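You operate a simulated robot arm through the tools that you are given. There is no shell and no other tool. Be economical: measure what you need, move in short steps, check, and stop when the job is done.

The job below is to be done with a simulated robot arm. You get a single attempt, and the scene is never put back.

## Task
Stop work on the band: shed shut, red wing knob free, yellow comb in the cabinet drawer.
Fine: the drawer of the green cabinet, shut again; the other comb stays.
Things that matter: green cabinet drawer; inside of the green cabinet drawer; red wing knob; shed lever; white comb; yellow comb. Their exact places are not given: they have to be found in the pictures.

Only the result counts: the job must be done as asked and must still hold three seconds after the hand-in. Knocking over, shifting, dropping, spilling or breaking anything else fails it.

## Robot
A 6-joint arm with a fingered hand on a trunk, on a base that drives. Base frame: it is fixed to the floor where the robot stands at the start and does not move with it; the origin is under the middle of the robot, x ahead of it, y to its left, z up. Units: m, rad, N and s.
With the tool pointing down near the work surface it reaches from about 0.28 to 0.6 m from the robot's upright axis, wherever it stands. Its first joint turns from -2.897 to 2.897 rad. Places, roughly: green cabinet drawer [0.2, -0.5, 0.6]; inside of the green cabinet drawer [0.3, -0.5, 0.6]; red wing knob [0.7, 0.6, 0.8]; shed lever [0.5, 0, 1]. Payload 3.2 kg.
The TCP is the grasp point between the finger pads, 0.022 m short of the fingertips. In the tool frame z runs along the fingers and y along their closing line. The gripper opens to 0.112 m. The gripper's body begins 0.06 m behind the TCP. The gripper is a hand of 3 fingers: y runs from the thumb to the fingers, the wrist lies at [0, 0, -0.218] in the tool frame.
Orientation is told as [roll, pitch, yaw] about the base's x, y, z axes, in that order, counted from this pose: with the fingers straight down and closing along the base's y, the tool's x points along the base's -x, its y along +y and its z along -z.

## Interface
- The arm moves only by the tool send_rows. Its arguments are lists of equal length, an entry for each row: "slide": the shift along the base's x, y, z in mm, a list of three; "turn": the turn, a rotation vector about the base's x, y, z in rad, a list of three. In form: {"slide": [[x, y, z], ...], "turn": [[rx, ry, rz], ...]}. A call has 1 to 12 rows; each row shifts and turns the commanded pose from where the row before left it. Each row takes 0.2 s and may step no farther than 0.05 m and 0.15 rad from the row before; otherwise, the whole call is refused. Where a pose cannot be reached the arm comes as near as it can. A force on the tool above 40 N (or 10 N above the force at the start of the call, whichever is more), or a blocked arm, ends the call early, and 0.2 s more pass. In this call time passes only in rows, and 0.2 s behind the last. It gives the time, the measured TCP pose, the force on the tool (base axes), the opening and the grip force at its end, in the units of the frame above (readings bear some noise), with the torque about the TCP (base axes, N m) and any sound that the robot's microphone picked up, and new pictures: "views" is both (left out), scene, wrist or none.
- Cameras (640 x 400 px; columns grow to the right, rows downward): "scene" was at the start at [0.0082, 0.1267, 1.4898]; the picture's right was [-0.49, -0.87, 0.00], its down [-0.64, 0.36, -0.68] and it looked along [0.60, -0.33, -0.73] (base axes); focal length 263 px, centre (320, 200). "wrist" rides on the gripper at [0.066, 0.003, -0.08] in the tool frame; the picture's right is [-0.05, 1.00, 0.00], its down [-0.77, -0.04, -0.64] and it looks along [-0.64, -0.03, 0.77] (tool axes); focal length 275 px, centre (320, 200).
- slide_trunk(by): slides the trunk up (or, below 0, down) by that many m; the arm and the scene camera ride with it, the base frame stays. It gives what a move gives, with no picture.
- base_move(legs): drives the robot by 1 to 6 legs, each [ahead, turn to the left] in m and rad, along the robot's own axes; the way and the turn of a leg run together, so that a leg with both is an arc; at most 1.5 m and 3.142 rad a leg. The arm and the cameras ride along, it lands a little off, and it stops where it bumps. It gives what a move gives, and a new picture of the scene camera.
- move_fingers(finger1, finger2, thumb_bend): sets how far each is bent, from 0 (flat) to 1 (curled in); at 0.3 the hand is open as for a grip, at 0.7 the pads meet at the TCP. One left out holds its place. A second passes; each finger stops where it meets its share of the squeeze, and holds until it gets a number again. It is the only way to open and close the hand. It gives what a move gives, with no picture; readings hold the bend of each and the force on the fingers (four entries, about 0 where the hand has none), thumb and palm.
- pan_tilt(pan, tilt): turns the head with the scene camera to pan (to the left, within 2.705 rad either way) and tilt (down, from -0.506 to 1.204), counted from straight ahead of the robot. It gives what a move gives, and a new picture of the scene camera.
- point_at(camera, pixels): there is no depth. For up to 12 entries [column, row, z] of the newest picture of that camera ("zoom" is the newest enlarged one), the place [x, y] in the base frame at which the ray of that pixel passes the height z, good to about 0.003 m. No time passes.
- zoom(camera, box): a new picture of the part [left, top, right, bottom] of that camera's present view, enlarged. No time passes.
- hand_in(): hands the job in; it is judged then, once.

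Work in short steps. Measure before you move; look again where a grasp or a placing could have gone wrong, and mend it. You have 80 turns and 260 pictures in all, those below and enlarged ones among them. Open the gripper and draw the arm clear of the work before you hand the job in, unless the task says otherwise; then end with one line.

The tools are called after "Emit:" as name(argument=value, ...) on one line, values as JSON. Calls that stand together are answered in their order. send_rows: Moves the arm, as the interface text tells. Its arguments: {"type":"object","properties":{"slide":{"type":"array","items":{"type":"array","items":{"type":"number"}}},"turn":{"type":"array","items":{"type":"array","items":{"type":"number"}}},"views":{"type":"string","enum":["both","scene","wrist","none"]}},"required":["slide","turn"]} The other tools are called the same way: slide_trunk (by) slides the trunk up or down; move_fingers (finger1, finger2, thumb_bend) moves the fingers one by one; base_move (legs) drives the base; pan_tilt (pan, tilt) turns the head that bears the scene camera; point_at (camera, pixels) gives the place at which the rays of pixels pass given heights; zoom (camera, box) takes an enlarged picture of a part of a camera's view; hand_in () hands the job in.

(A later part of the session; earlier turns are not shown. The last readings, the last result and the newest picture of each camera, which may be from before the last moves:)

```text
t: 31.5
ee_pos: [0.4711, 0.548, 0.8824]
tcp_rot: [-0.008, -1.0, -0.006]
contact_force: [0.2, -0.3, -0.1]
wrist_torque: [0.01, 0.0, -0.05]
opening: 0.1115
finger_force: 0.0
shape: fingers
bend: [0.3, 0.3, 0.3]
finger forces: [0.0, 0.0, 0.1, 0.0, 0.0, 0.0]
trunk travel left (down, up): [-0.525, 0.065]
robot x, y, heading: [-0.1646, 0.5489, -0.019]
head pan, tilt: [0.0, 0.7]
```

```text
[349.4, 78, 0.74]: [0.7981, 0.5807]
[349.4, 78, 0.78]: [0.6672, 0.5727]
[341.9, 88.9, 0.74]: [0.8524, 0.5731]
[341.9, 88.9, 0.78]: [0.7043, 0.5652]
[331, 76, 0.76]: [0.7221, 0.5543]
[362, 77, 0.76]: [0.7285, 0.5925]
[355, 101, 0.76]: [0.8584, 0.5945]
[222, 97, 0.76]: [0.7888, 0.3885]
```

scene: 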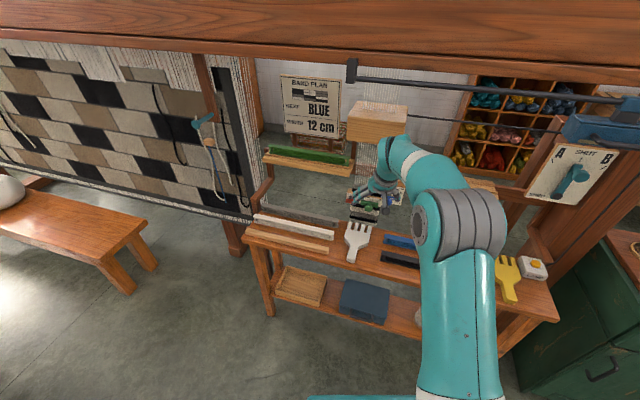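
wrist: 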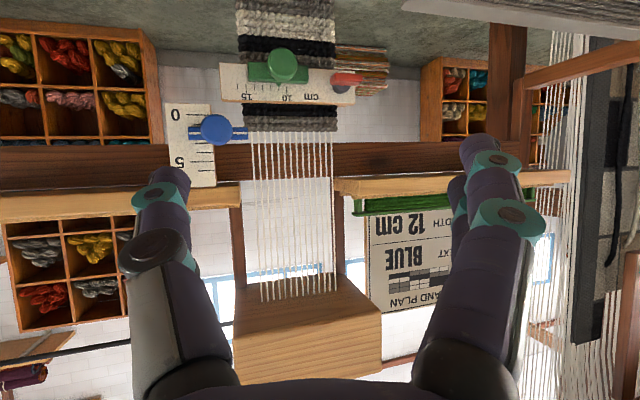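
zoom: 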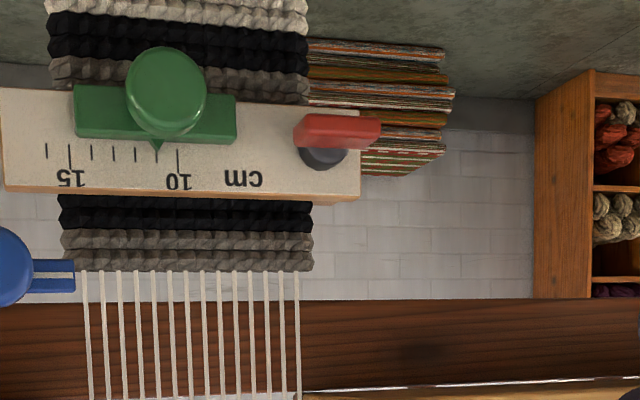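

Wing centre ≈(0.730,0.575,0.761), axis about along -x. Before gripping I need the table height, so I raise the hand back and triangulate the white comb.

Emit:
send_rows(slide=[[-10, 0, 35], [-10, 0, 35], [-25, 0, 35], [-25, 0, 35]], turn=[[0, 0.14, 0], [0, 0.14, 0], [0, 0.14, 0], [0, 0.14, 0]])

Emit:
zoom(camera="wrist", box=[240, 0, 480, 180])

Emit:
zoom(camera="scene", box=[300, 180, 440, 280])

```text
t: 32.5
ee_pos: [0.4012, 0.5506, 1.0129]
tcp_rot: [-0.015, -0.44, 0.0]
contact_force: [-0.8, 0.1, 0.1]
wrist_torque: [0.0, -0.02, -0.01]
opening: 0.1112
finger_force: 0.2
shape: fingers
bend: [0.3, 0.3, 0.3]
finger forces: [0.0, 0.1, 0.0, 0.0, 0.1, 0.0]
out of reach, approached as far as the arm can: row 2
trunk travel left (down, up): [-0.525, 0.065]
robot x, y, heading: [-0.1672, 0.5463, -0.012]
head pan, tilt: [0.0, 0.7]
```

scene: 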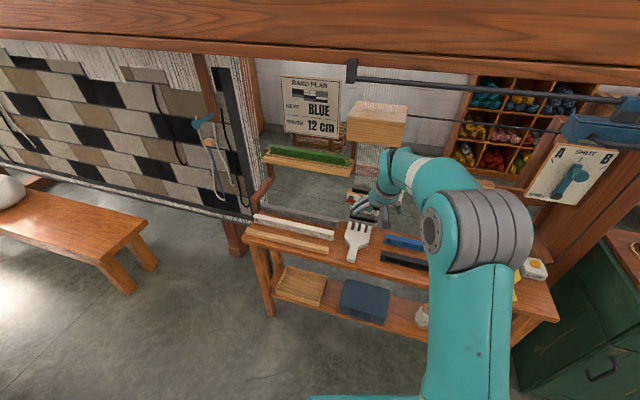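
wrist: 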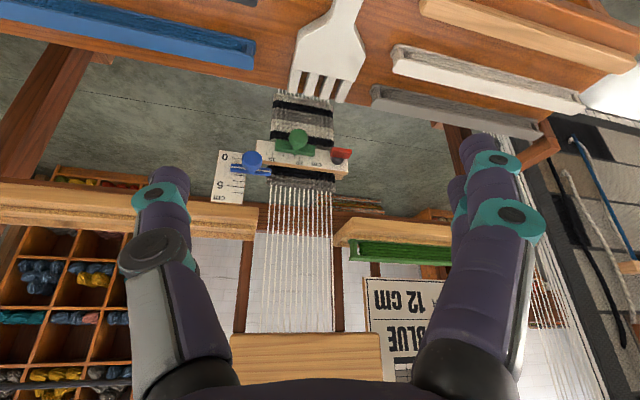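

```text
2.22 times, centred on (360, 90) of wrist
```

zoom: 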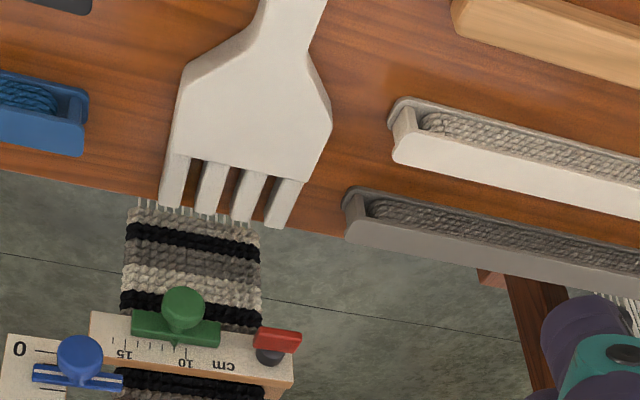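

```text
4.00 times, centred on (370, 230) of scene
```

zoom: 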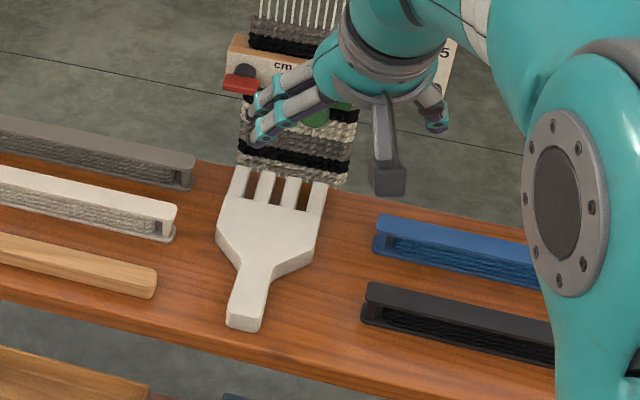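

I triangulate the white comb's tooth tips and the table edges.

Emit:
point_at(camera="wrist", pixels=[[340.6, 101.3, 0.6], [340.6, 101.3, 0.7], [292.4, 91.4, 0.6], [292.4, 91.4, 0.7], [272, 83, 0.65], [430, 125, 0.65], [343, 155, 0.76]])

Emit:
point_at(camera="scene", pixels=[[350.5, 222.5, 0.6], [350.5, 222.5, 0.7], [369.5, 226.3, 0.6], [369.5, 226.3, 0.7], [243, 235, 0.65], [558, 320, 0.65], [340, 265, 0.65], [262, 205, 0.65]])

```text
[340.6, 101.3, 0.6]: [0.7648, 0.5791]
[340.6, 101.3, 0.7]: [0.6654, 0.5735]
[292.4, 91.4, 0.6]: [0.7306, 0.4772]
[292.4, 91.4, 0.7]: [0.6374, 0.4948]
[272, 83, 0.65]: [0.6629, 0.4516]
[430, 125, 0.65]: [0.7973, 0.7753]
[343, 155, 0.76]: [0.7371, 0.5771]
```

```text
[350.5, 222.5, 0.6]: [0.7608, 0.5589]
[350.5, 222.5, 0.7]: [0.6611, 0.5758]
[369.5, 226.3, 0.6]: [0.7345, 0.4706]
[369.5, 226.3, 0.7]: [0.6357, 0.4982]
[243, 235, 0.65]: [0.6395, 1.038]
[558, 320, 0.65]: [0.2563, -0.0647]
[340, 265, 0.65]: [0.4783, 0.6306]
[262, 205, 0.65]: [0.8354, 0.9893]
```

Table top is ≈0.665, so a horizontal hand at z≈0.76 clears it. I check where the hanging wooden block is before driving 0.2 m ahead.

Emit:
point_at(camera="wrist", pixels=[[230, 335, 1.0], [230, 335, 1.1], [380, 335, 1.0], [380, 335, 1.1]])

Emit:
point_at(camera="scene", pixels=[[348, 139, 1.0], [348, 139, 1.1], [403, 149, 1.0], [403, 149, 1.1]])

Emit:
pan_tilt(pan=0, tilt=1.1)

```text
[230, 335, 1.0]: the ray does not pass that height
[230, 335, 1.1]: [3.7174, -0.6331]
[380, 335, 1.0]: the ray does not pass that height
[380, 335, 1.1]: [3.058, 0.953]
```

```text
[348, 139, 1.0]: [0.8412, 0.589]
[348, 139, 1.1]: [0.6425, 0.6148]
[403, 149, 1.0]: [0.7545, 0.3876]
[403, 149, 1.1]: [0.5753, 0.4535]
```

```text
t: 33.4
ee_pos: [0.4002, 0.5501, 1.0117]
tcp_rot: [-0.016, -0.44, -0.002]
contact_force: [-0.5, -0.4, -0.1]
wrist_torque: [0.0, -0.03, 0.01]
opening: 0.1115
finger_force: 0.1
shape: fingers
bend: [0.3, 0.3, 0.3]
finger forces: [0.0, 0.1, 0.0, 0.0, 0.0, 0.0]
trunk travel left (down, up): [-0.525, 0.065]
robot x, y, heading: [-0.1633, 0.547, -0.01]
head pan, tilt: [0.0, 1.1]
```

scene: 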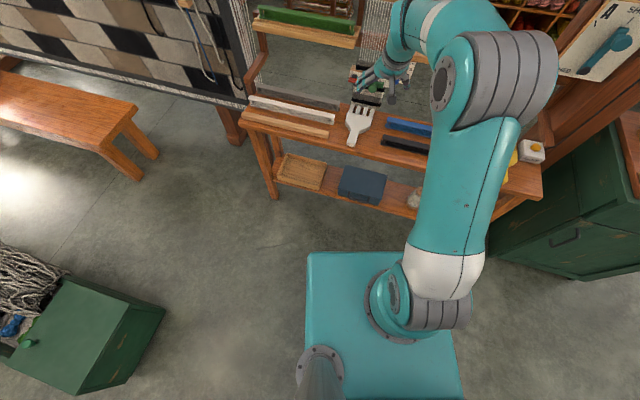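

Base has ample gap to the table. I lower and level the hand first (tested pose), and then drive 0.15 m ahead.

Emit:
send_rows(slide=[[5, 0, -35], [15, 0, -35], [15, 0, -35], [15, 0, -35]], turn=[[0, -0.14, 0], [0, -0.14, 0], [0, -0.14, 0], [0, -0.14, 0]], views="none")

Emit:
base_move(legs=[[0.15, 0]])

Emit:
zoom(camera="wrist", box=[0, 0, 640, 400])

```text
t: 34.4
ee_pos: [0.4487, 0.5486, 0.8768]
tcp_rot: [-0.01, -0.998, -0.002]
contact_force: [-0.1, -0.1, -0.3]
wrist_torque: [-0.02, 0.0, 0.0]
opening: 0.1115
finger_force: 0.1
shape: fingers
bend: [0.3, 0.3, 0.3]
finger forces: [0.0, 0.0, 0.0, 0.1, 0.0, 0.0]
out of reach, approached as far as the arm can: row 2
trunk travel left (down, up): [-0.525, 0.065]
robot x, y, heading: [-0.1645, 0.5489, -0.009]
head pan, tilt: [0.0, 1.1]
```

```text
t: 35.8
ee_pos: [0.5953, 0.5489, 0.8769]
tcp_rot: [-0.011, -1.001, 0.001]
contact_force: [-0.1, -0.7, -0.2]
wrist_torque: [0.01, -0.02, -0.02]
opening: 0.1112
finger_force: 0.0
shape: fingers
bend: [0.3, 0.3, 0.3]
finger forces: [0.1, 0.0, 0.1, 0.0, 0.0, 0.0]
trunk travel left (down, up): [-0.525, 0.065]
robot x, y, heading: [-0.0198, 0.5512, -0.006]
head pan, tilt: [0.0, 1.1]
```

scene: 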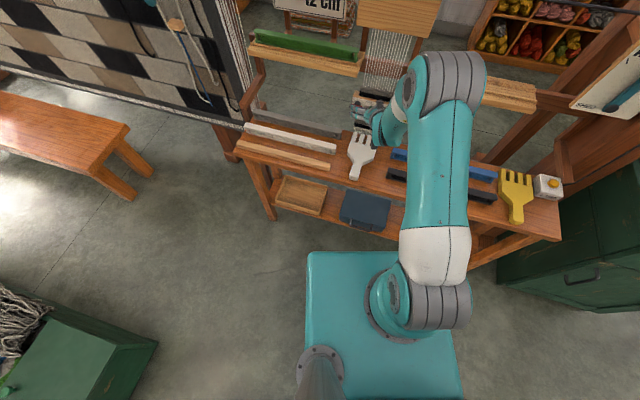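

```text
1.00 times, centred on (320, 200) of wrist (not enlarged: the box is as wide or as high as the picture)
```

zoom: 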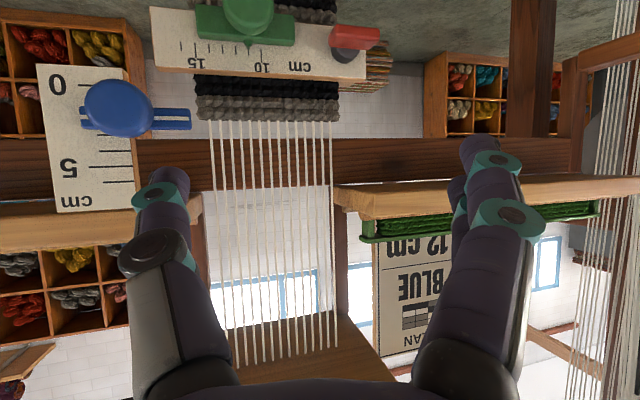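

The wing is at wrist (357,38). I aim the hand: pitch to -1.35, yaw -0.3, staying at x≈0.6, and look.

Emit:
send_rows(slide=[[0, 5, 0], [0, 5, 0], [0, 5, 0], [0, 10, 0], [0, 10, 0]], turn=[[0, -0.12, 0], [0, -0.12, 0], [0, -0.11, 0], [0, 0, -0.15], [0, 0, -0.15]], views="wrist")

Emit:
send_rows(slide=[[0, 0, 0], [0, 0, 0], [0, 0, 0], [0, 0, 0], [0, 0, 0], [0, 0, 0], [0, 0, 0], [0, 0, 0], [0, 0, 0], [0, 0, 0], [0, 0, 0]], turn=[[0.136, -0.042, 0], [0.136, -0.042, 0], [0.136, -0.042, 0], [0.136, -0.042, 0], [0.136, -0.042, 0], [0.136, -0.042, 0], [0.136, -0.042, 0], [0.136, -0.042, 0], [0.136, -0.042, 0], [0.136, -0.042, 0], [0.136, -0.042, 0]])

```text
t: 37.0
ee_pos: [0.5964, 0.5839, 0.8768]
tcp_rot: [-0.013, -1.351, -0.301]
contact_force: [-0.1, -0.3, -0.6]
wrist_torque: [-0.01, 0.0, 0.02]
opening: 0.1118
finger_force: 0.1
shape: fingers
bend: [0.3, 0.3, 0.3]
finger forces: [0.0, 0.1, 0.1, 0.0, 0.1, 0.0]
trunk travel left (down, up): [-0.525, 0.065]
robot x, y, heading: [-0.0141, 0.5518, -0.007]
head pan, tilt: [0.0, 1.1]
```

wrist: 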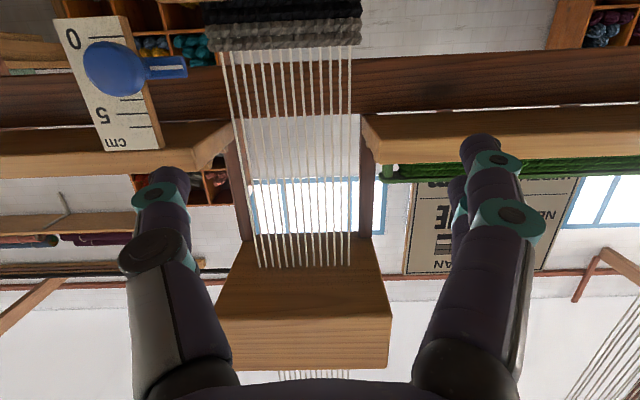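

```text
t: 39.4
ee_pos: [0.5969, 0.5829, 0.8771]
tcp_rot: [1.556, -0.004, -1.649]
contact_force: [-0.6, -0.3, 0.4]
wrist_torque: [0.03, 0.01, 0.01]
opening: 0.1114
finger_force: 0.0
shape: fingers
bend: [0.3, 0.3, 0.3]
finger forces: [0.0, 0.1, 0.1, 0.1, 0.1, 0.0]
trunk travel left (down, up): [-0.525, 0.065]
robot x, y, heading: [-0.0182, 0.5498, -0.006]
head pan, tilt: [0.0, 1.1]
```

scene: 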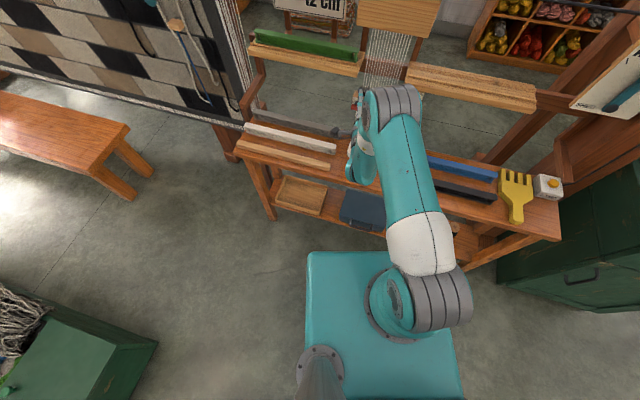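
wrist: 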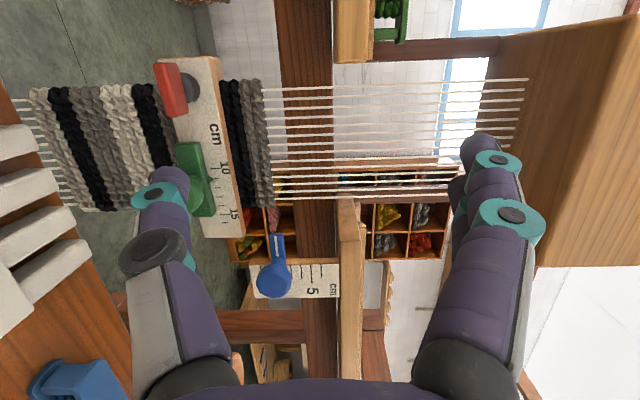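

The hand is rolled so the fingers close vertically; red wing at wrist (170,90). I check the wing's ray, then lower in short steps.

Emit:
send_rows(slide=[[0, 0, -35], [0, 0, -35], [0, 0, -25]], turn=[[0, 0, 0], [0, 0, 0], [0, 0, 0]], views="wrist")

Emit:
zoom(camera="wrist", box=[200, 20, 400, 170])

```text
t: 40.2
ee_pos: [0.596, 0.5825, 0.783]
tcp_rot: [1.559, -0.006, -1.65]
contact_force: [-0.5, 0.1, 0.4]
wrist_torque: [0.0, -0.02, 0.05]
opening: 0.1116
finger_force: 0.1
shape: fingers
bend: [0.3, 0.3, 0.3]
finger forces: [0.1, 0.0, 0.0, 0.0, 0.1, 0.0]
trunk travel left (down, up): [-0.525, 0.065]
robot x, y, heading: [-0.0163, 0.5455, -0.008]
head pan, tilt: [0.0, 1.1]
```

wrist: 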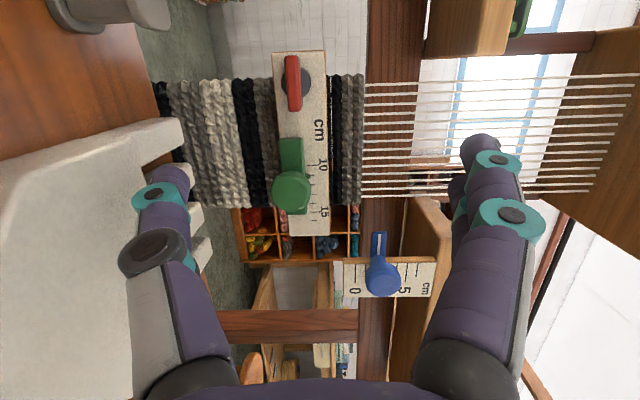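

```text
2.67 times, centred on (300, 95) of wrist
```

zoom: 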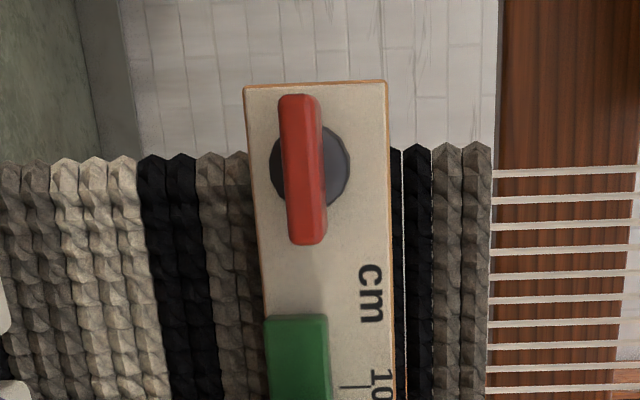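

Wing is at z≈0.762. I half-close the fingers (gap ≈0.055) to clear the comb and green slider, then go down 20 mm and advance.

Emit:
move_fingers(finger1=0.5, finger2=0.5, thumb_bend=0.5)

Emit:
send_rows(slide=[[20, -1, -10], [25, -2, -11], [25, -2, 0]], turn=[[0, 0, 0], [0, 0, 0], [0, 0, 0]], views="wrist")

```text
t: 41.2
ee_pos: [0.5973, 0.582, 0.7828]
tcp_rot: [1.558, -0.006, -1.65]
contact_force: [0.2, 0.8, 0.3]
wrist_torque: [0.0, -0.02, -0.01]
opening: 0.0558
finger_force: 0.1
shape: fingers
bend: [0.5, 0.5, 0.5]
finger forces: [0.1, 0.1, 0.0, 0.1, 0.1, 0.1]
trunk travel left (down, up): [-0.525, 0.065]
robot x, y, heading: [-0.0192, 0.5513, -0.005]
head pan, tilt: [0.0, 1.1]
```

```text
t: 42.0
ee_pos: [0.6683, 0.5771, 0.7584]
tcp_rot: [1.556, -0.004, -1.648]
contact_force: [-0.3, 0.5, 0.6]
wrist_torque: [-0.01, -0.03, 0.0]
opening: 0.0557
finger_force: 0.1
shape: fingers
bend: [0.5, 0.5, 0.5]
finger forces: [0.1, 0.0, 0.1, 0.0, 0.0, 0.1]
trunk travel left (down, up): [-0.525, 0.065]
robot x, y, heading: [-0.0157, 0.5484, -0.009]
head pan, tilt: [0.0, 1.1]
```

wrist: 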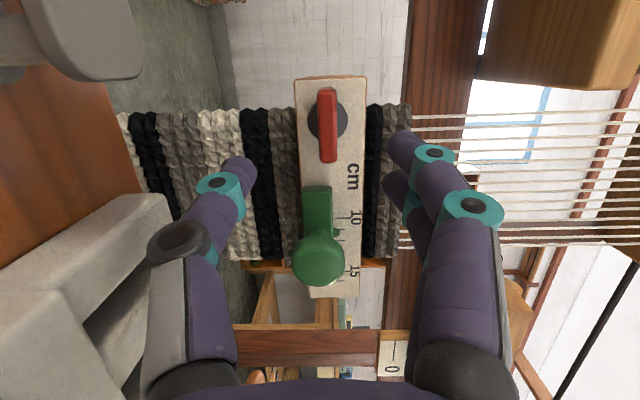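

Fingers straddle the wing line (wing at (328,125)). I advance the last 50 mm.

Emit:
send_rows(slide=[[17, -1, 2], [17, -1, 1], [16, -1, 0]], turn=[[0, 0, 0], [0, 0, 0], [0, 0, 0]], views="wrist")

```text
t: 42.8
ee_pos: [0.7152, 0.5761, 0.7629]
tcp_rot: [1.557, -0.008, -1.649]
contact_force: [-0.6, 0.4, 0.5]
wrist_torque: [-0.01, -0.02, 0.01]
opening: 0.0559
finger_force: 0.0
shape: fingers
bend: [0.5, 0.5, 0.5]
finger forces: [0.0, 0.0, 0.0, 0.0, 0.0, 0.0]
trunk travel left (down, up): [-0.525, 0.065]
robot x, y, heading: [-0.0171, 0.5465, -0.005]
head pan, tilt: [0.0, 1.1]
```

wrist: 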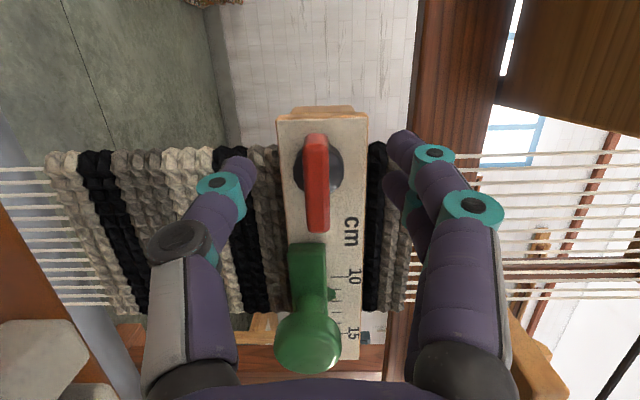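

The wing is nearly at the TCP. I advance 6 mm and close the fingers on it.

Emit:
send_rows(slide=[[6, -1, -1.5]], turn=[[0, 0, 0]], views="none")

Emit:
move_fingers(finger1=0.68, finger2=0.68, thumb_bend=0.68)

Emit:
zoom(camera="wrist", box=[160, 60, 480, 260])

```text
t: 43.2
ee_pos: [0.7223, 0.5756, 0.7631]
tcp_rot: [1.559, -0.004, -1.653]
contact_force: [-0.9, 0.0, -0.3]
wrist_torque: [-0.01, -0.01, -0.03]
opening: 0.0555
finger_force: 0.1
shape: fingers
bend: [0.5, 0.5, 0.5]
finger forces: [0.0, 0.1, 0.0, 0.0, 0.0, 0.0]
trunk travel left (down, up): [-0.525, 0.065]
robot x, y, heading: [-0.0185, 0.5476, -0.008]
head pan, tilt: [0.0, 1.1]
```

```text
t: 44.2
ee_pos: [0.7218, 0.5753, 0.7615]
tcp_rot: [1.558, -0.007, -1.651]
contact_force: [0.8, -0.7, -0.6]
wrist_torque: [0.01, 0.04, -0.03]
opening: 0.0142
finger_force: 3.8
shape: fingers
bend: [0.66, 0.63, 0.66]
finger forces: [0.9, 2.6, 0.0, 0.0, 3.4, 0.0]
trunk travel left (down, up): [-0.525, 0.065]
robot x, y, heading: [-0.0162, 0.5472, -0.007]
head pan, tilt: [0.0, 1.1]
```

```text
2.00 times, centred on (320, 160) of wrist
```

zoom: 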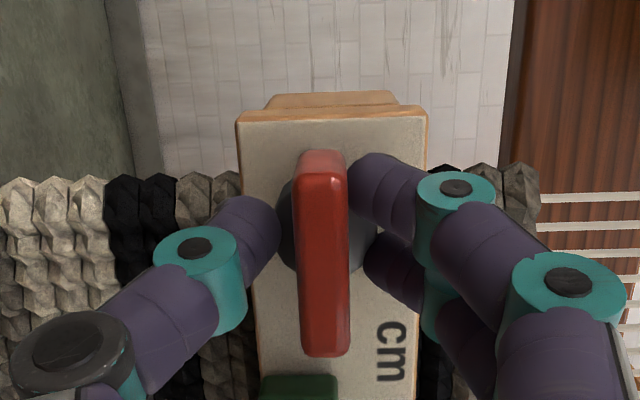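

The wing is gripped (opening 14 mm). I turn counter-clockwise about its axis by 0.43 rad and check the torque and movement.

Emit:
send_rows(slide=[[0, 0, 0], [0, 0, 0], [0, 0, 0]], turn=[[-0.136, 0.042, 0], [-0.136, 0.042, 0], [-0.136, 0.042, 0]], views="wrist")

```text
t: 45.0
ee_pos: [0.7213, 0.5735, 0.7634]
tcp_rot: [1.458, -0.425, -1.63]
contact_force: [0.5, 1.2, -1.8]
wrist_torque: [0.02, 0.03, -0.01]
opening: 0.0143
finger_force: 3.9
shape: fingers
bend: [0.66, 0.64, 0.66]
finger forces: [1.2, 2.4, 0.0, 0.0, 4.8, 0.0]
trunk travel left (down, up): [-0.525, 0.065]
robot x, y, heading: [-0.0149, 0.5464, -0.007]
head pan, tilt: [0.0, 1.1]
```

wrist: 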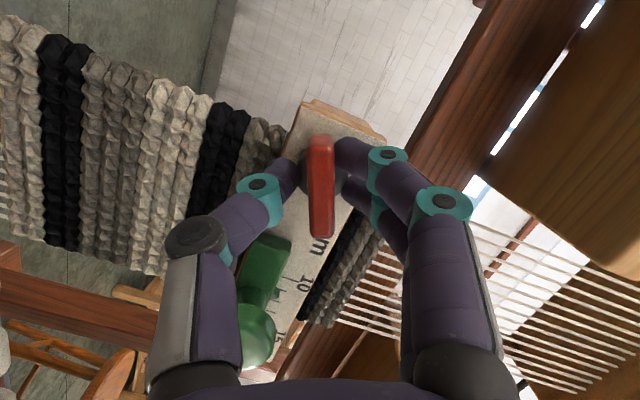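

The wing follows with little torque. I continue 4 more rows (to ~1.0 rad total).

Emit:
send_rows(slide=[[0, 0, 0], [0, 0, 0], [0, 0, 0], [0, 0, 0]], turn=[[-0.136, 0.042, 0], [-0.136, 0.042, 0], [-0.136, 0.042, 0], [-0.136, 0.042, 0]], views="wrist")

```text
t: 46.0
ee_pos: [0.7228, 0.5749, 0.7635]
tcp_rot: [1.23, -0.968, -1.476]
contact_force: [0.2, 0.8, 0.1]
wrist_torque: [0.03, 0.02, 0.02]
opening: 0.014
finger_force: 5.0
shape: fingers
bend: [0.66, 0.64, 0.66]
finger forces: [1.9, 3.4, 0.0, 0.0, 3.8, 0.1]
trunk travel left (down, up): [-0.525, 0.065]
robot x, y, heading: [-0.0203, 0.5466, -0.004]
head pan, tilt: [0.0, 1.1]
```

wrist: 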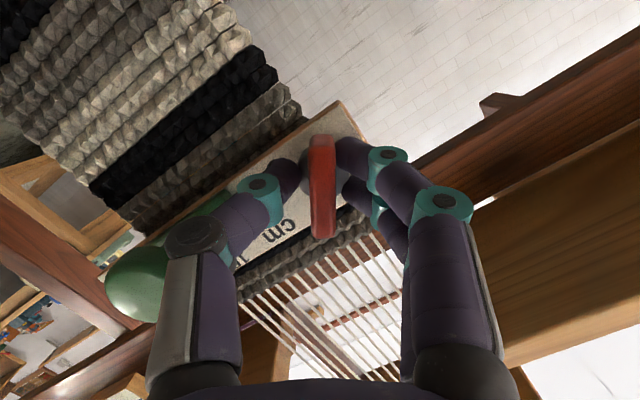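

Still free. I continue to 90° total.

Emit:
send_rows(slide=[[0, 0, 0], [0, 0, 0], [0, 0, 0], [0, 0, 0]], turn=[[-0.136, 0.042, 0], [-0.136, 0.042, 0], [-0.136, 0.042, 0], [-0.136, 0.042, 0]])

```text
t: 47.0
ee_pos: [0.7213, 0.5757, 0.7644]
tcp_rot: [-0.021, -1.35, -0.289]
contact_force: [1.1, 1.9, 1.8]
wrist_torque: [0.0, -0.04, 0.05]
opening: 0.0139
finger_force: 3.8
shape: fingers
bend: [0.66, 0.64, 0.66]
finger forces: [1.7, 4.0, 0.1, 0.1, 2.8, 0.1]
trunk travel left (down, up): [-0.525, 0.065]
robot x, y, heading: [-0.0175, 0.5463, -0.006]
head pan, tilt: [0.0, 1.1]
```

scene: 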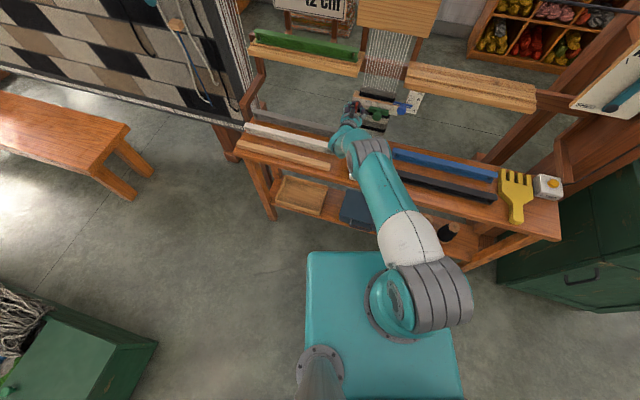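
wrist: 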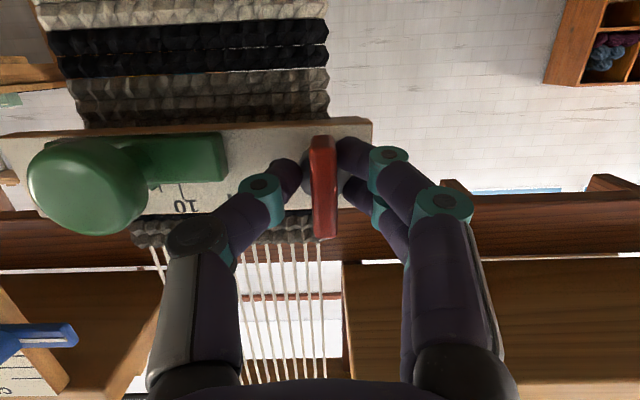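

The wing now stands across the plate. I try a little further to feel for a stop.

Emit:
send_rows(slide=[[0, 0, 0], [0, 0, 0]], turn=[[-0.1, 0.031, 0], [-0.1, 0.031, 0]], views="wrist")

Emit:
zoom(camera="wrist", box=[160, 60, 480, 260])

```text
t: 47.6
ee_pos: [0.7211, 0.5759, 0.7637]
tcp_rot: [-0.789, -1.266, 0.454]
contact_force: [3.2, 3.9, 6.0]
wrist_torque: [0.17, -0.08, -0.09]
opening: 0.0153
finger_force: 5.1
shape: fingers
bend: [0.65, 0.64, 0.66]
finger forces: [3.4, 4.4, 0.0, 0.0, 2.7, 0.0]
trunk travel left (down, up): [-0.525, 0.065]
robot x, y, heading: [-0.0163, 0.552, -0.01]
head pan, tilt: [0.0, 1.1]
```

wrist: 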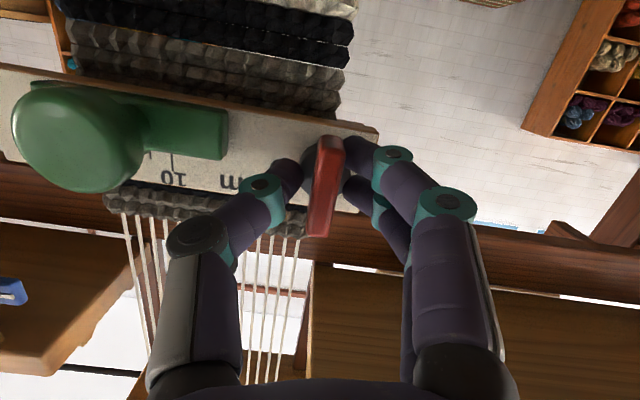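

```text
2.00 times, centred on (320, 160) of wrist
```

zoom: 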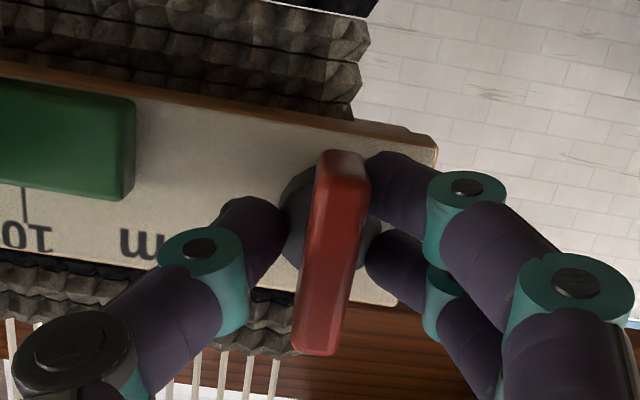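

Force and torque rose and the wing stayed perpendicular: it is at its end stop, i.e. free. I rotate the hand back 0.2 rad, open a bit and back out.

Emit:
send_rows(slide=[[0, 0, 0], [0, 0, 0]], turn=[[0.09, -0.028, 0], [0.09, -0.028, 0]], views="none")

Emit:
move_fingers(finger1=0.5, finger2=0.5, thumb_bend=0.5)

Emit:
send_rows(slide=[[-19, 6, 2], [-19, 6, 3], [-19, 6, 5], [-19, 6, 5], [-19, 6, 5]], turn=[[0, 0, 0], [0, 0, 0], [0, 0, 0], [0, 0, 0], [0, 0, 0]])

Emit:
zoom(camera="scene", box=[320, 70, 440, 150])

```text
t: 48.2
ee_pos: [0.7193, 0.5751, 0.7632]
tcp_rot: [-0.107, -1.349, -0.209]
contact_force: [1.2, 3.5, 4.1]
wrist_torque: [0.0, -0.06, 0.05]
opening: 0.0133
finger_force: 4.7
shape: fingers
bend: [0.65, 0.63, 0.67]
finger forces: [1.4, 4.8, 0.0, 0.1, 2.3, 0.0]
trunk travel left (down, up): [-0.525, 0.065]
robot x, y, heading: [-0.0153, 0.5498, -0.015]
head pan, tilt: [0.0, 1.1]
```

```text
t: 49.2
ee_pos: [0.7215, 0.5744, 0.7619]
tcp_rot: [-0.104, -1.35, -0.209]
contact_force: [0.3, 0.4, 0.0]
wrist_torque: [0.01, -0.02, -0.04]
opening: 0.0541
finger_force: 0.0
shape: fingers
bend: [0.5, 0.5, 0.5]
finger forces: [0.0, 0.0, 0.1, 0.0, 0.0, 0.0]
trunk travel left (down, up): [-0.525, 0.065]
robot x, y, heading: [-0.0178, 0.55, -0.005]
head pan, tilt: [0.0, 1.1]
```

```text
t: 50.4
ee_pos: [0.6271, 0.6053, 0.7822]
tcp_rot: [-0.105, -1.347, -0.209]
contact_force: [0.2, 0.1, -0.2]
wrist_torque: [0.0, 0.02, 0.0]
opening: 0.0545
finger_force: 0.0
shape: fingers
bend: [0.5, 0.5, 0.5]
finger forces: [0.0, 0.0, 0.0, 0.1, 0.1, 0.0]
trunk travel left (down, up): [-0.525, 0.065]
robot x, y, heading: [-0.0158, 0.5522, -0.011]
head pan, tilt: [0.0, 1.1]
```

scene: 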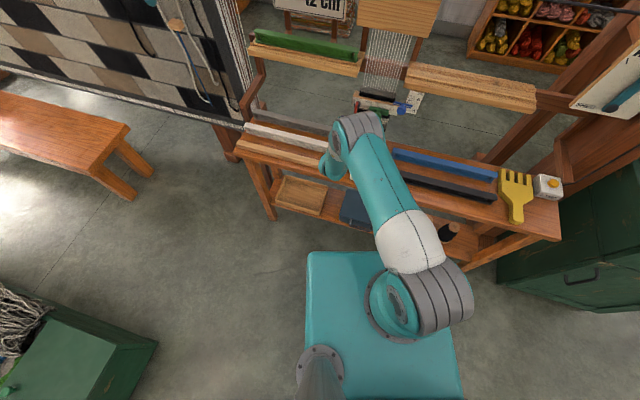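
wrist: 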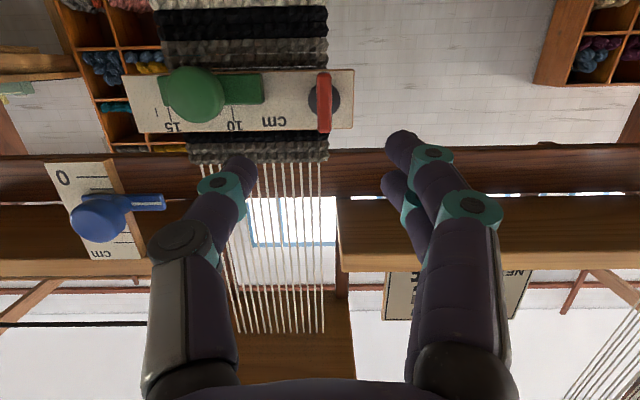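

```text
5.00 times, centred on (380, 110) of scene
```

zoom: 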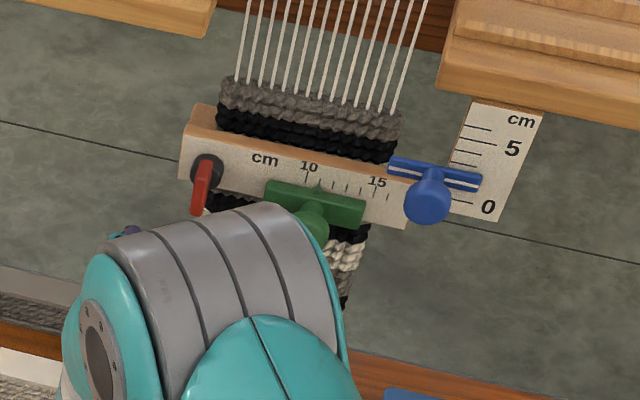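

The wing is vertical now (free). I raise and pull back the hand, then drive back to the right with the drawer in view.

Emit:
send_rows(slide=[[-35, 0, 20], [-30, 0, 35], [-20, 0, 40], [-20, 0, 40], [-20, 0, 40], [0, 0, 30]], turn=[[0, 0.1, 0], [0, 0.14, 0], [0, 0.14, 0], [0, 0.14, 0], [0, 0.14, 0], [0, 0.14, 0]], views="none")

Emit:
base_move(legs=[[-0.25, 0], [0, -1.571], [0.5, 0]])

Emit:
pan_tilt(pan=0.3, tilt=0.9)

```text
t: 51.8
ee_pos: [0.4659, 0.6114, 0.9372]
tcp_rot: [-0.283, -0.583, -0.056]
contact_force: [-0.3, -0.2, 0.5]
wrist_torque: [-0.02, -0.02, 0.01]
opening: 0.0544
finger_force: 0.1
shape: fingers
bend: [0.5, 0.5, 0.5]
finger forces: [0.1, 0.1, 0.1, 0.1, 0.1, 0.0]
out of reach, approached as far as the arm can: row 6
trunk travel left (down, up): [-0.525, 0.065]
robot x, y, heading: [-0.0128, 0.5526, -0.008]
head pan, tilt: [0.0, 1.1]
```

```text
t: 59.9
ee_pos: [-0.1637, -0.4419, 0.9352]
tcp_rot: [-0.285, -0.584, -1.581]
contact_force: [0.8, -0.1, 0.6]
wrist_torque: [0.0, -0.01, 0.03]
opening: 0.0545
finger_force: 0.1
shape: fingers
bend: [0.5, 0.5, 0.5]
finger forces: [0.0, 0.1, 0.1, 0.0, 0.0, 0.1]
trunk travel left (down, up): [-0.525, 0.065]
robot x, y, heading: [-0.2513, 0.0379, -1.534]
head pan, tilt: [0.0, 1.1]
```

scene: 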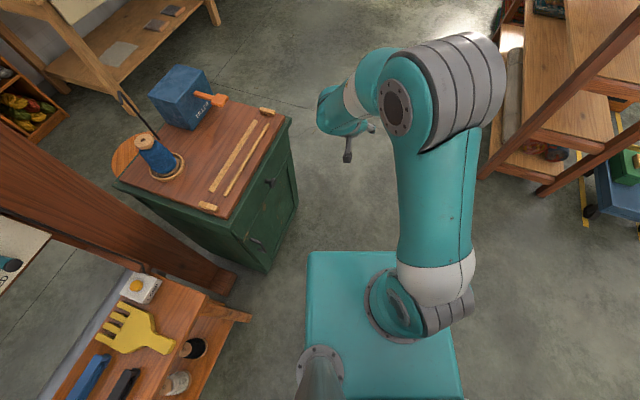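

```text
t: 60.7
ee_pos: [-0.1636, -0.4417, 0.9373]
tcp_rot: [-0.286, -0.582, -1.579]
contact_force: [0.1, 0.2, -0.1]
wrist_torque: [-0.02, 0.01, -0.01]
opening: 0.0545
finger_force: 0.1
shape: fingers
bend: [0.5, 0.5, 0.5]
finger forces: [0.0, 0.0, 0.0, 0.0, 0.0, 0.1]
trunk travel left (down, up): [-0.525, 0.065]
robot x, y, heading: [-0.2489, 0.0342, -1.532]
head pan, tilt: [0.3, 0.901]
```

scene: 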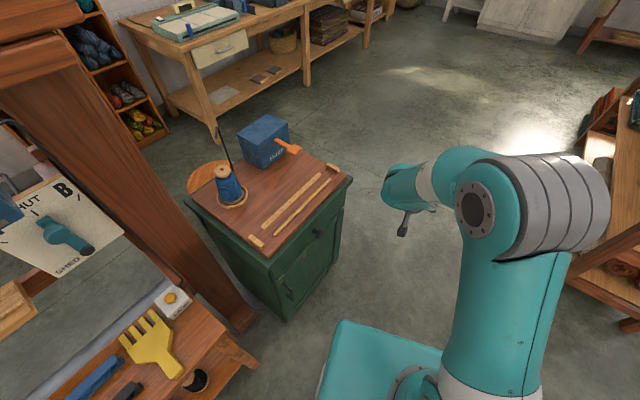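

The cabinet front with its handle is at (300,270). I zoom on it.

Emit:
zoom(camera="scene", box=[180, 130, 380, 330])

Emit:
point_at(camera="scene", pixels=[[268, 257, 0.74], [351, 179, 0.74], [187, 201, 0.74], [302, 152, 0.74], [285, 292, 0.6], [268, 257, 0.7], [351, 179, 0.7]])

```text
2.00 times, centred on (280, 230) of scene
```

zoom: 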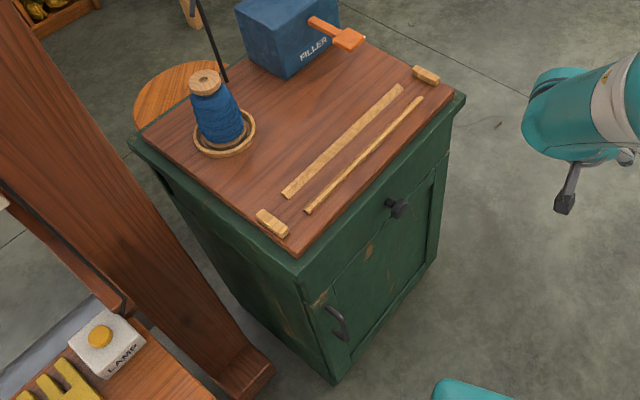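

```text
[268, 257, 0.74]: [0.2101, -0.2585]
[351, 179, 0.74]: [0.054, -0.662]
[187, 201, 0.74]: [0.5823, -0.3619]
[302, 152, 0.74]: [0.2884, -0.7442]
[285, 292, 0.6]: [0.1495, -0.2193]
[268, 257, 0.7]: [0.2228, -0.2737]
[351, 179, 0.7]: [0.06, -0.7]
```

Above the door is the drawer with a round black knob at (319,232). I measure its ray at several heights and the front's edges.

Emit:
point_at(camera="scene", pixels=[[319, 232.5, 0.55], [319, 232.5, 0.6], [319, 232.5, 0.65], [268, 262, 0.66], [350, 184, 0.66], [155, 345, 0.67], [172, 300, 0.68]])

Emit:
zoom(camera="scene", box=[250, 170, 370, 290])

```text
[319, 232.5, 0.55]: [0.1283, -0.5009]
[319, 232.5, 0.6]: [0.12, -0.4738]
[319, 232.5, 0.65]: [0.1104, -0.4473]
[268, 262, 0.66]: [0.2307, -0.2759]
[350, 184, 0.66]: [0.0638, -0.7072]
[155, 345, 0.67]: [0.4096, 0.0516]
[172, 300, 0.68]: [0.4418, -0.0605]
```

```text
3.33 times, centred on (310, 230) of scene
```

zoom: 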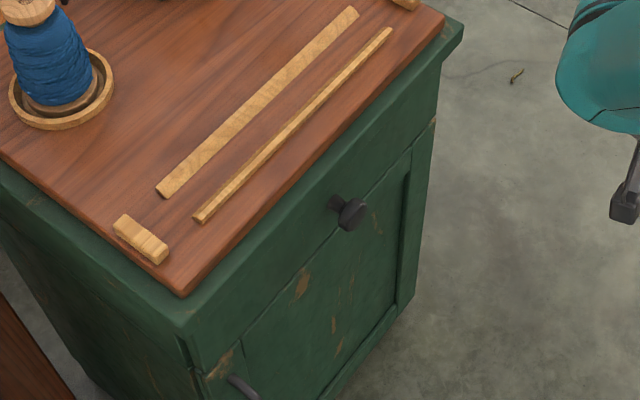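

I drive so the robot faces the drawer squarely from about 0.8 m: turn left, reverse, turn right.

Emit:
base_move(legs=[[0, 2.075], [-0.43, 0], [0, -0.915]])

Emit:
pan_tilt(pan=0.1, tilt=0.7)

```text
t: 70.7
ee_pos: [-0.1414, -0.3041, 0.9368]
tcp_rot: [-0.288, -0.583, -0.429]
contact_force: [-0.1, -0.1, -0.1]
wrist_torque: [0.02, 0.03, 0.02]
opening: 0.0546
finger_force: 0.1
shape: fingers
bend: [0.5, 0.5, 0.5]
finger forces: [0.0, 0.0, 0.0, 0.1, 0.1, 0.0]
trunk travel left (down, up): [-0.525, 0.065]
robot x, y, heading: [-0.6132, -0.1867, -0.38]
head pan, tilt: [0.3, 0.901]
```

scene: 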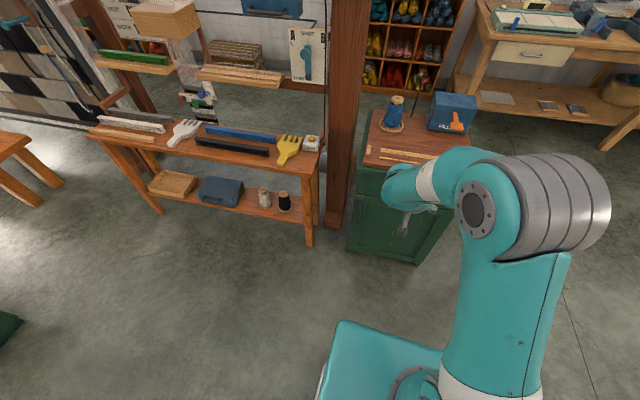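

```text
t: 71.4
ee_pos: [-0.1424, -0.3046, 0.9366]
tcp_rot: [-0.286, -0.583, -0.429]
contact_force: [-0.2, 0.0, 0.3]
wrist_torque: [0.0, -0.01, -0.01]
opening: 0.0543
finger_force: 0.1
shape: fingers
bend: [0.5, 0.5, 0.5]
finger forces: [0.0, 0.1, 0.0, 0.1, 0.0, 0.0]
trunk travel left (down, up): [-0.525, 0.065]
robot x, y, heading: [-0.617, -0.1832, -0.381]
head pan, tilt: [0.099, 0.7]
```

scene: 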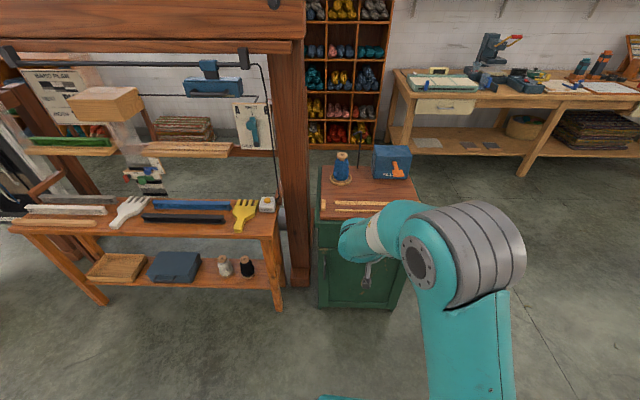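

The robot faces the drawer. I untwist the hand's roll, level it and lower it in front of the cabinet for a wrist view.

Emit:
send_rows(slide=[[0, 0, -20], [0, 0, -30], [0, 0, -35], [0, 0, -35], [0, 0, -35], [0, 0, -35], [0, 0, -35]], turn=[[0.1085, -0.0498, 0.0787], [0.1085, -0.0498, 0.0787], [-0.058, -0.127, 0], [-0.058, -0.127, 0], [-0.058, -0.127, 0], [-0.058, -0.127, 0], [0, 0, 0.05]])

```text
t: 73.0
ee_pos: [-0.1421, -0.3031, 0.7108]
tcp_rot: [0.003, -1.141, -0.383]
contact_force: [0.4, 0.6, 0.2]
wrist_torque: [-0.02, 0.0, -0.03]
opening: 0.0546
finger_force: 0.1
shape: fingers
bend: [0.5, 0.5, 0.5]
finger forces: [0.0, 0.0, 0.0, 0.0, 0.1, 0.0]
trunk travel left (down, up): [-0.525, 0.065]
robot x, y, heading: [-0.6135, -0.1823, -0.384]
head pan, tilt: [0.099, 0.7]
```

scene: 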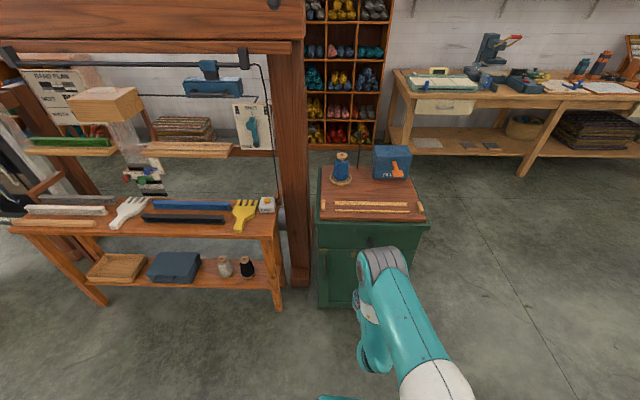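
wrist: 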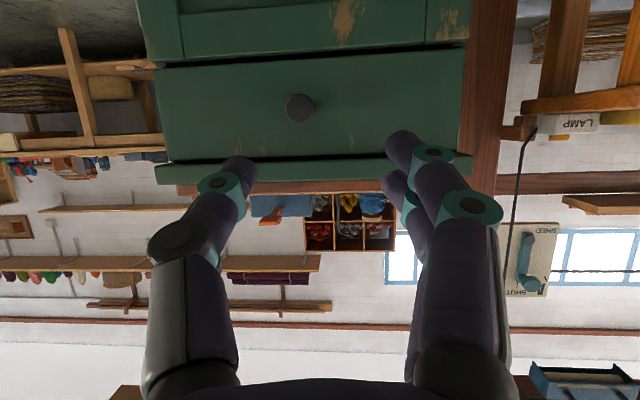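

The knob is at wrist (300,108); in the scene it is around (370,240). I triangulate it.

Emit:
zoom(camera="scene", box=[310, 190, 430, 270])

Emit:
point_at(camera="wrist", pixels=[[300, 108, 0.58], [300, 108, 0.6], [300, 108, 0.62], [157, 70, 0.6], [467, 52, 0.6], [165, 157, 0.65], [460, 155, 0.65]])

Emit:
point_at(camera="scene", pixels=[[370, 240, 0.58], [370, 240, 0.62]])

```text
5.00 times, centred on (370, 230) of scene
```

zoom: 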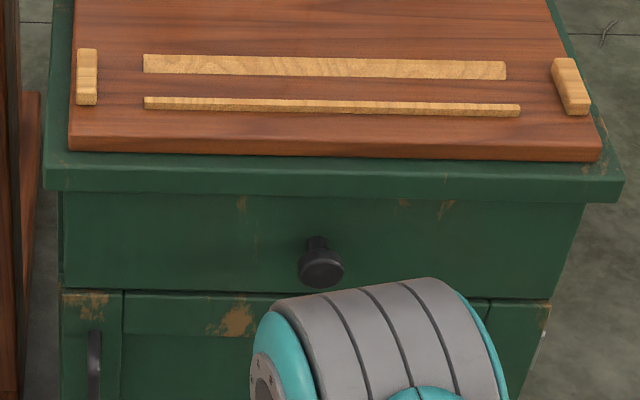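

```text
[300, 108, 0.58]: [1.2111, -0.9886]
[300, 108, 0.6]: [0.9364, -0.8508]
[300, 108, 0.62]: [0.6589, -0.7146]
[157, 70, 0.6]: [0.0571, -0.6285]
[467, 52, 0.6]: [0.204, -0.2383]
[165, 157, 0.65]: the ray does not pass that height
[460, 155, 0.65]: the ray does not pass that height
```

```text
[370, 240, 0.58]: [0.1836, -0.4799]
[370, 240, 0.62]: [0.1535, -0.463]
```

Knob face ≈(0.112,-0.446,0.658), pull direction (-0.93,0.36). I open a bit, level the hand further and go to 60 mm before the knob.

Emit:
move_fingers(finger1=0.42, finger2=0.42, thumb_bend=0.42)

Emit:
send_rows(slide=[[40, -24, -11], [40, -24, -11], [40, -25, -11], [40, -25, -11], [40, -24, -9]], turn=[[-0.04, -0.1, 0], [-0.04, -0.1, 0], [0, 0, 0], [0, 0, 0], [0, 0, 0]], views="wrist")

```text
t: 74.0
ee_pos: [-0.1421, -0.3054, 0.711]
tcp_rot: [0.004, -1.143, -0.381]
contact_force: [-0.1, -0.2, -0.2]
wrist_torque: [0.01, 0.04, 0.01]
opening: 0.0776
finger_force: 0.0
shape: fingers
bend: [0.42, 0.42, 0.42]
finger forces: [0.0, 0.0, 0.0, 0.1, 0.1, 0.0]
trunk travel left (down, up): [-0.525, 0.065]
robot x, y, heading: [-0.6147, -0.1901, -0.381]
head pan, tilt: [0.099, 0.7]
```

```text
t: 75.2
ee_pos: [0.0563, -0.4275, 0.6554]
tcp_rot: [-0.005, -1.355, -0.373]
contact_force: [0.4, -0.6, -0.3]
wrist_torque: [0.0, 0.02, 0.05]
opening: 0.0777
finger_force: 0.0
shape: fingers
bend: [0.42, 0.42, 0.42]
finger forces: [0.0, 0.0, 0.0, 0.0, 0.0, 0.0]
trunk travel left (down, up): [-0.525, 0.065]
robot x, y, heading: [-0.6135, -0.1865, -0.384]
head pan, tilt: [0.099, 0.7]
```

wrist: 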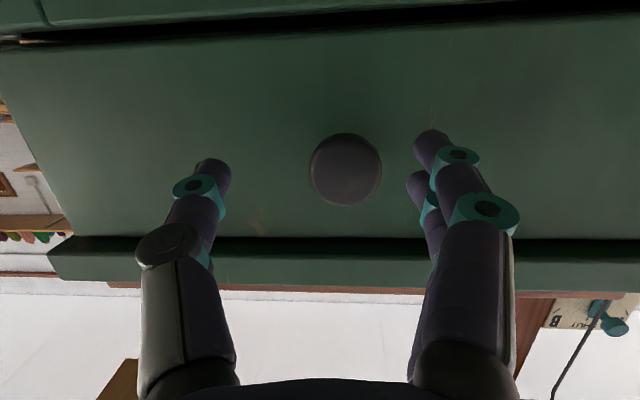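

The knob is at (346,170), about 13 mm left of the hand's axis. I correct sideways and advance 20 mm.

Emit:
send_rows(slide=[[5, 12, 4], [19, -7, 0]], turn=[[0, 0, 0], [0, 0, 0]], views="wrist")

```text
t: 75.8
ee_pos: [0.0723, -0.4174, 0.6631]
tcp_rot: [0.003, -1.359, -0.381]
contact_force: [0.2, 0.1, 0.0]
wrist_torque: [0.0, 0.03, 0.0]
opening: 0.0777
finger_force: 0.1
shape: fingers
bend: [0.42, 0.42, 0.42]
finger forces: [0.1, 0.0, 0.1, 0.1, 0.1, 0.0]
out of reach, approached as far as the arm can: row 2
trunk travel left (down, up): [-0.525, 0.065]
robot x, y, heading: [-0.6126, -0.1868, -0.381]
head pan, tilt: [0.099, 0.7]
```

wrist: 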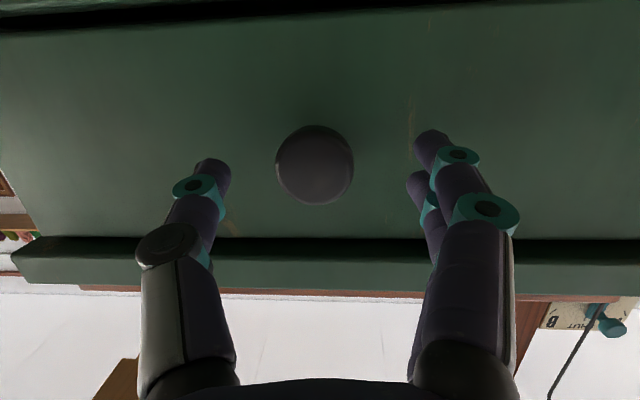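

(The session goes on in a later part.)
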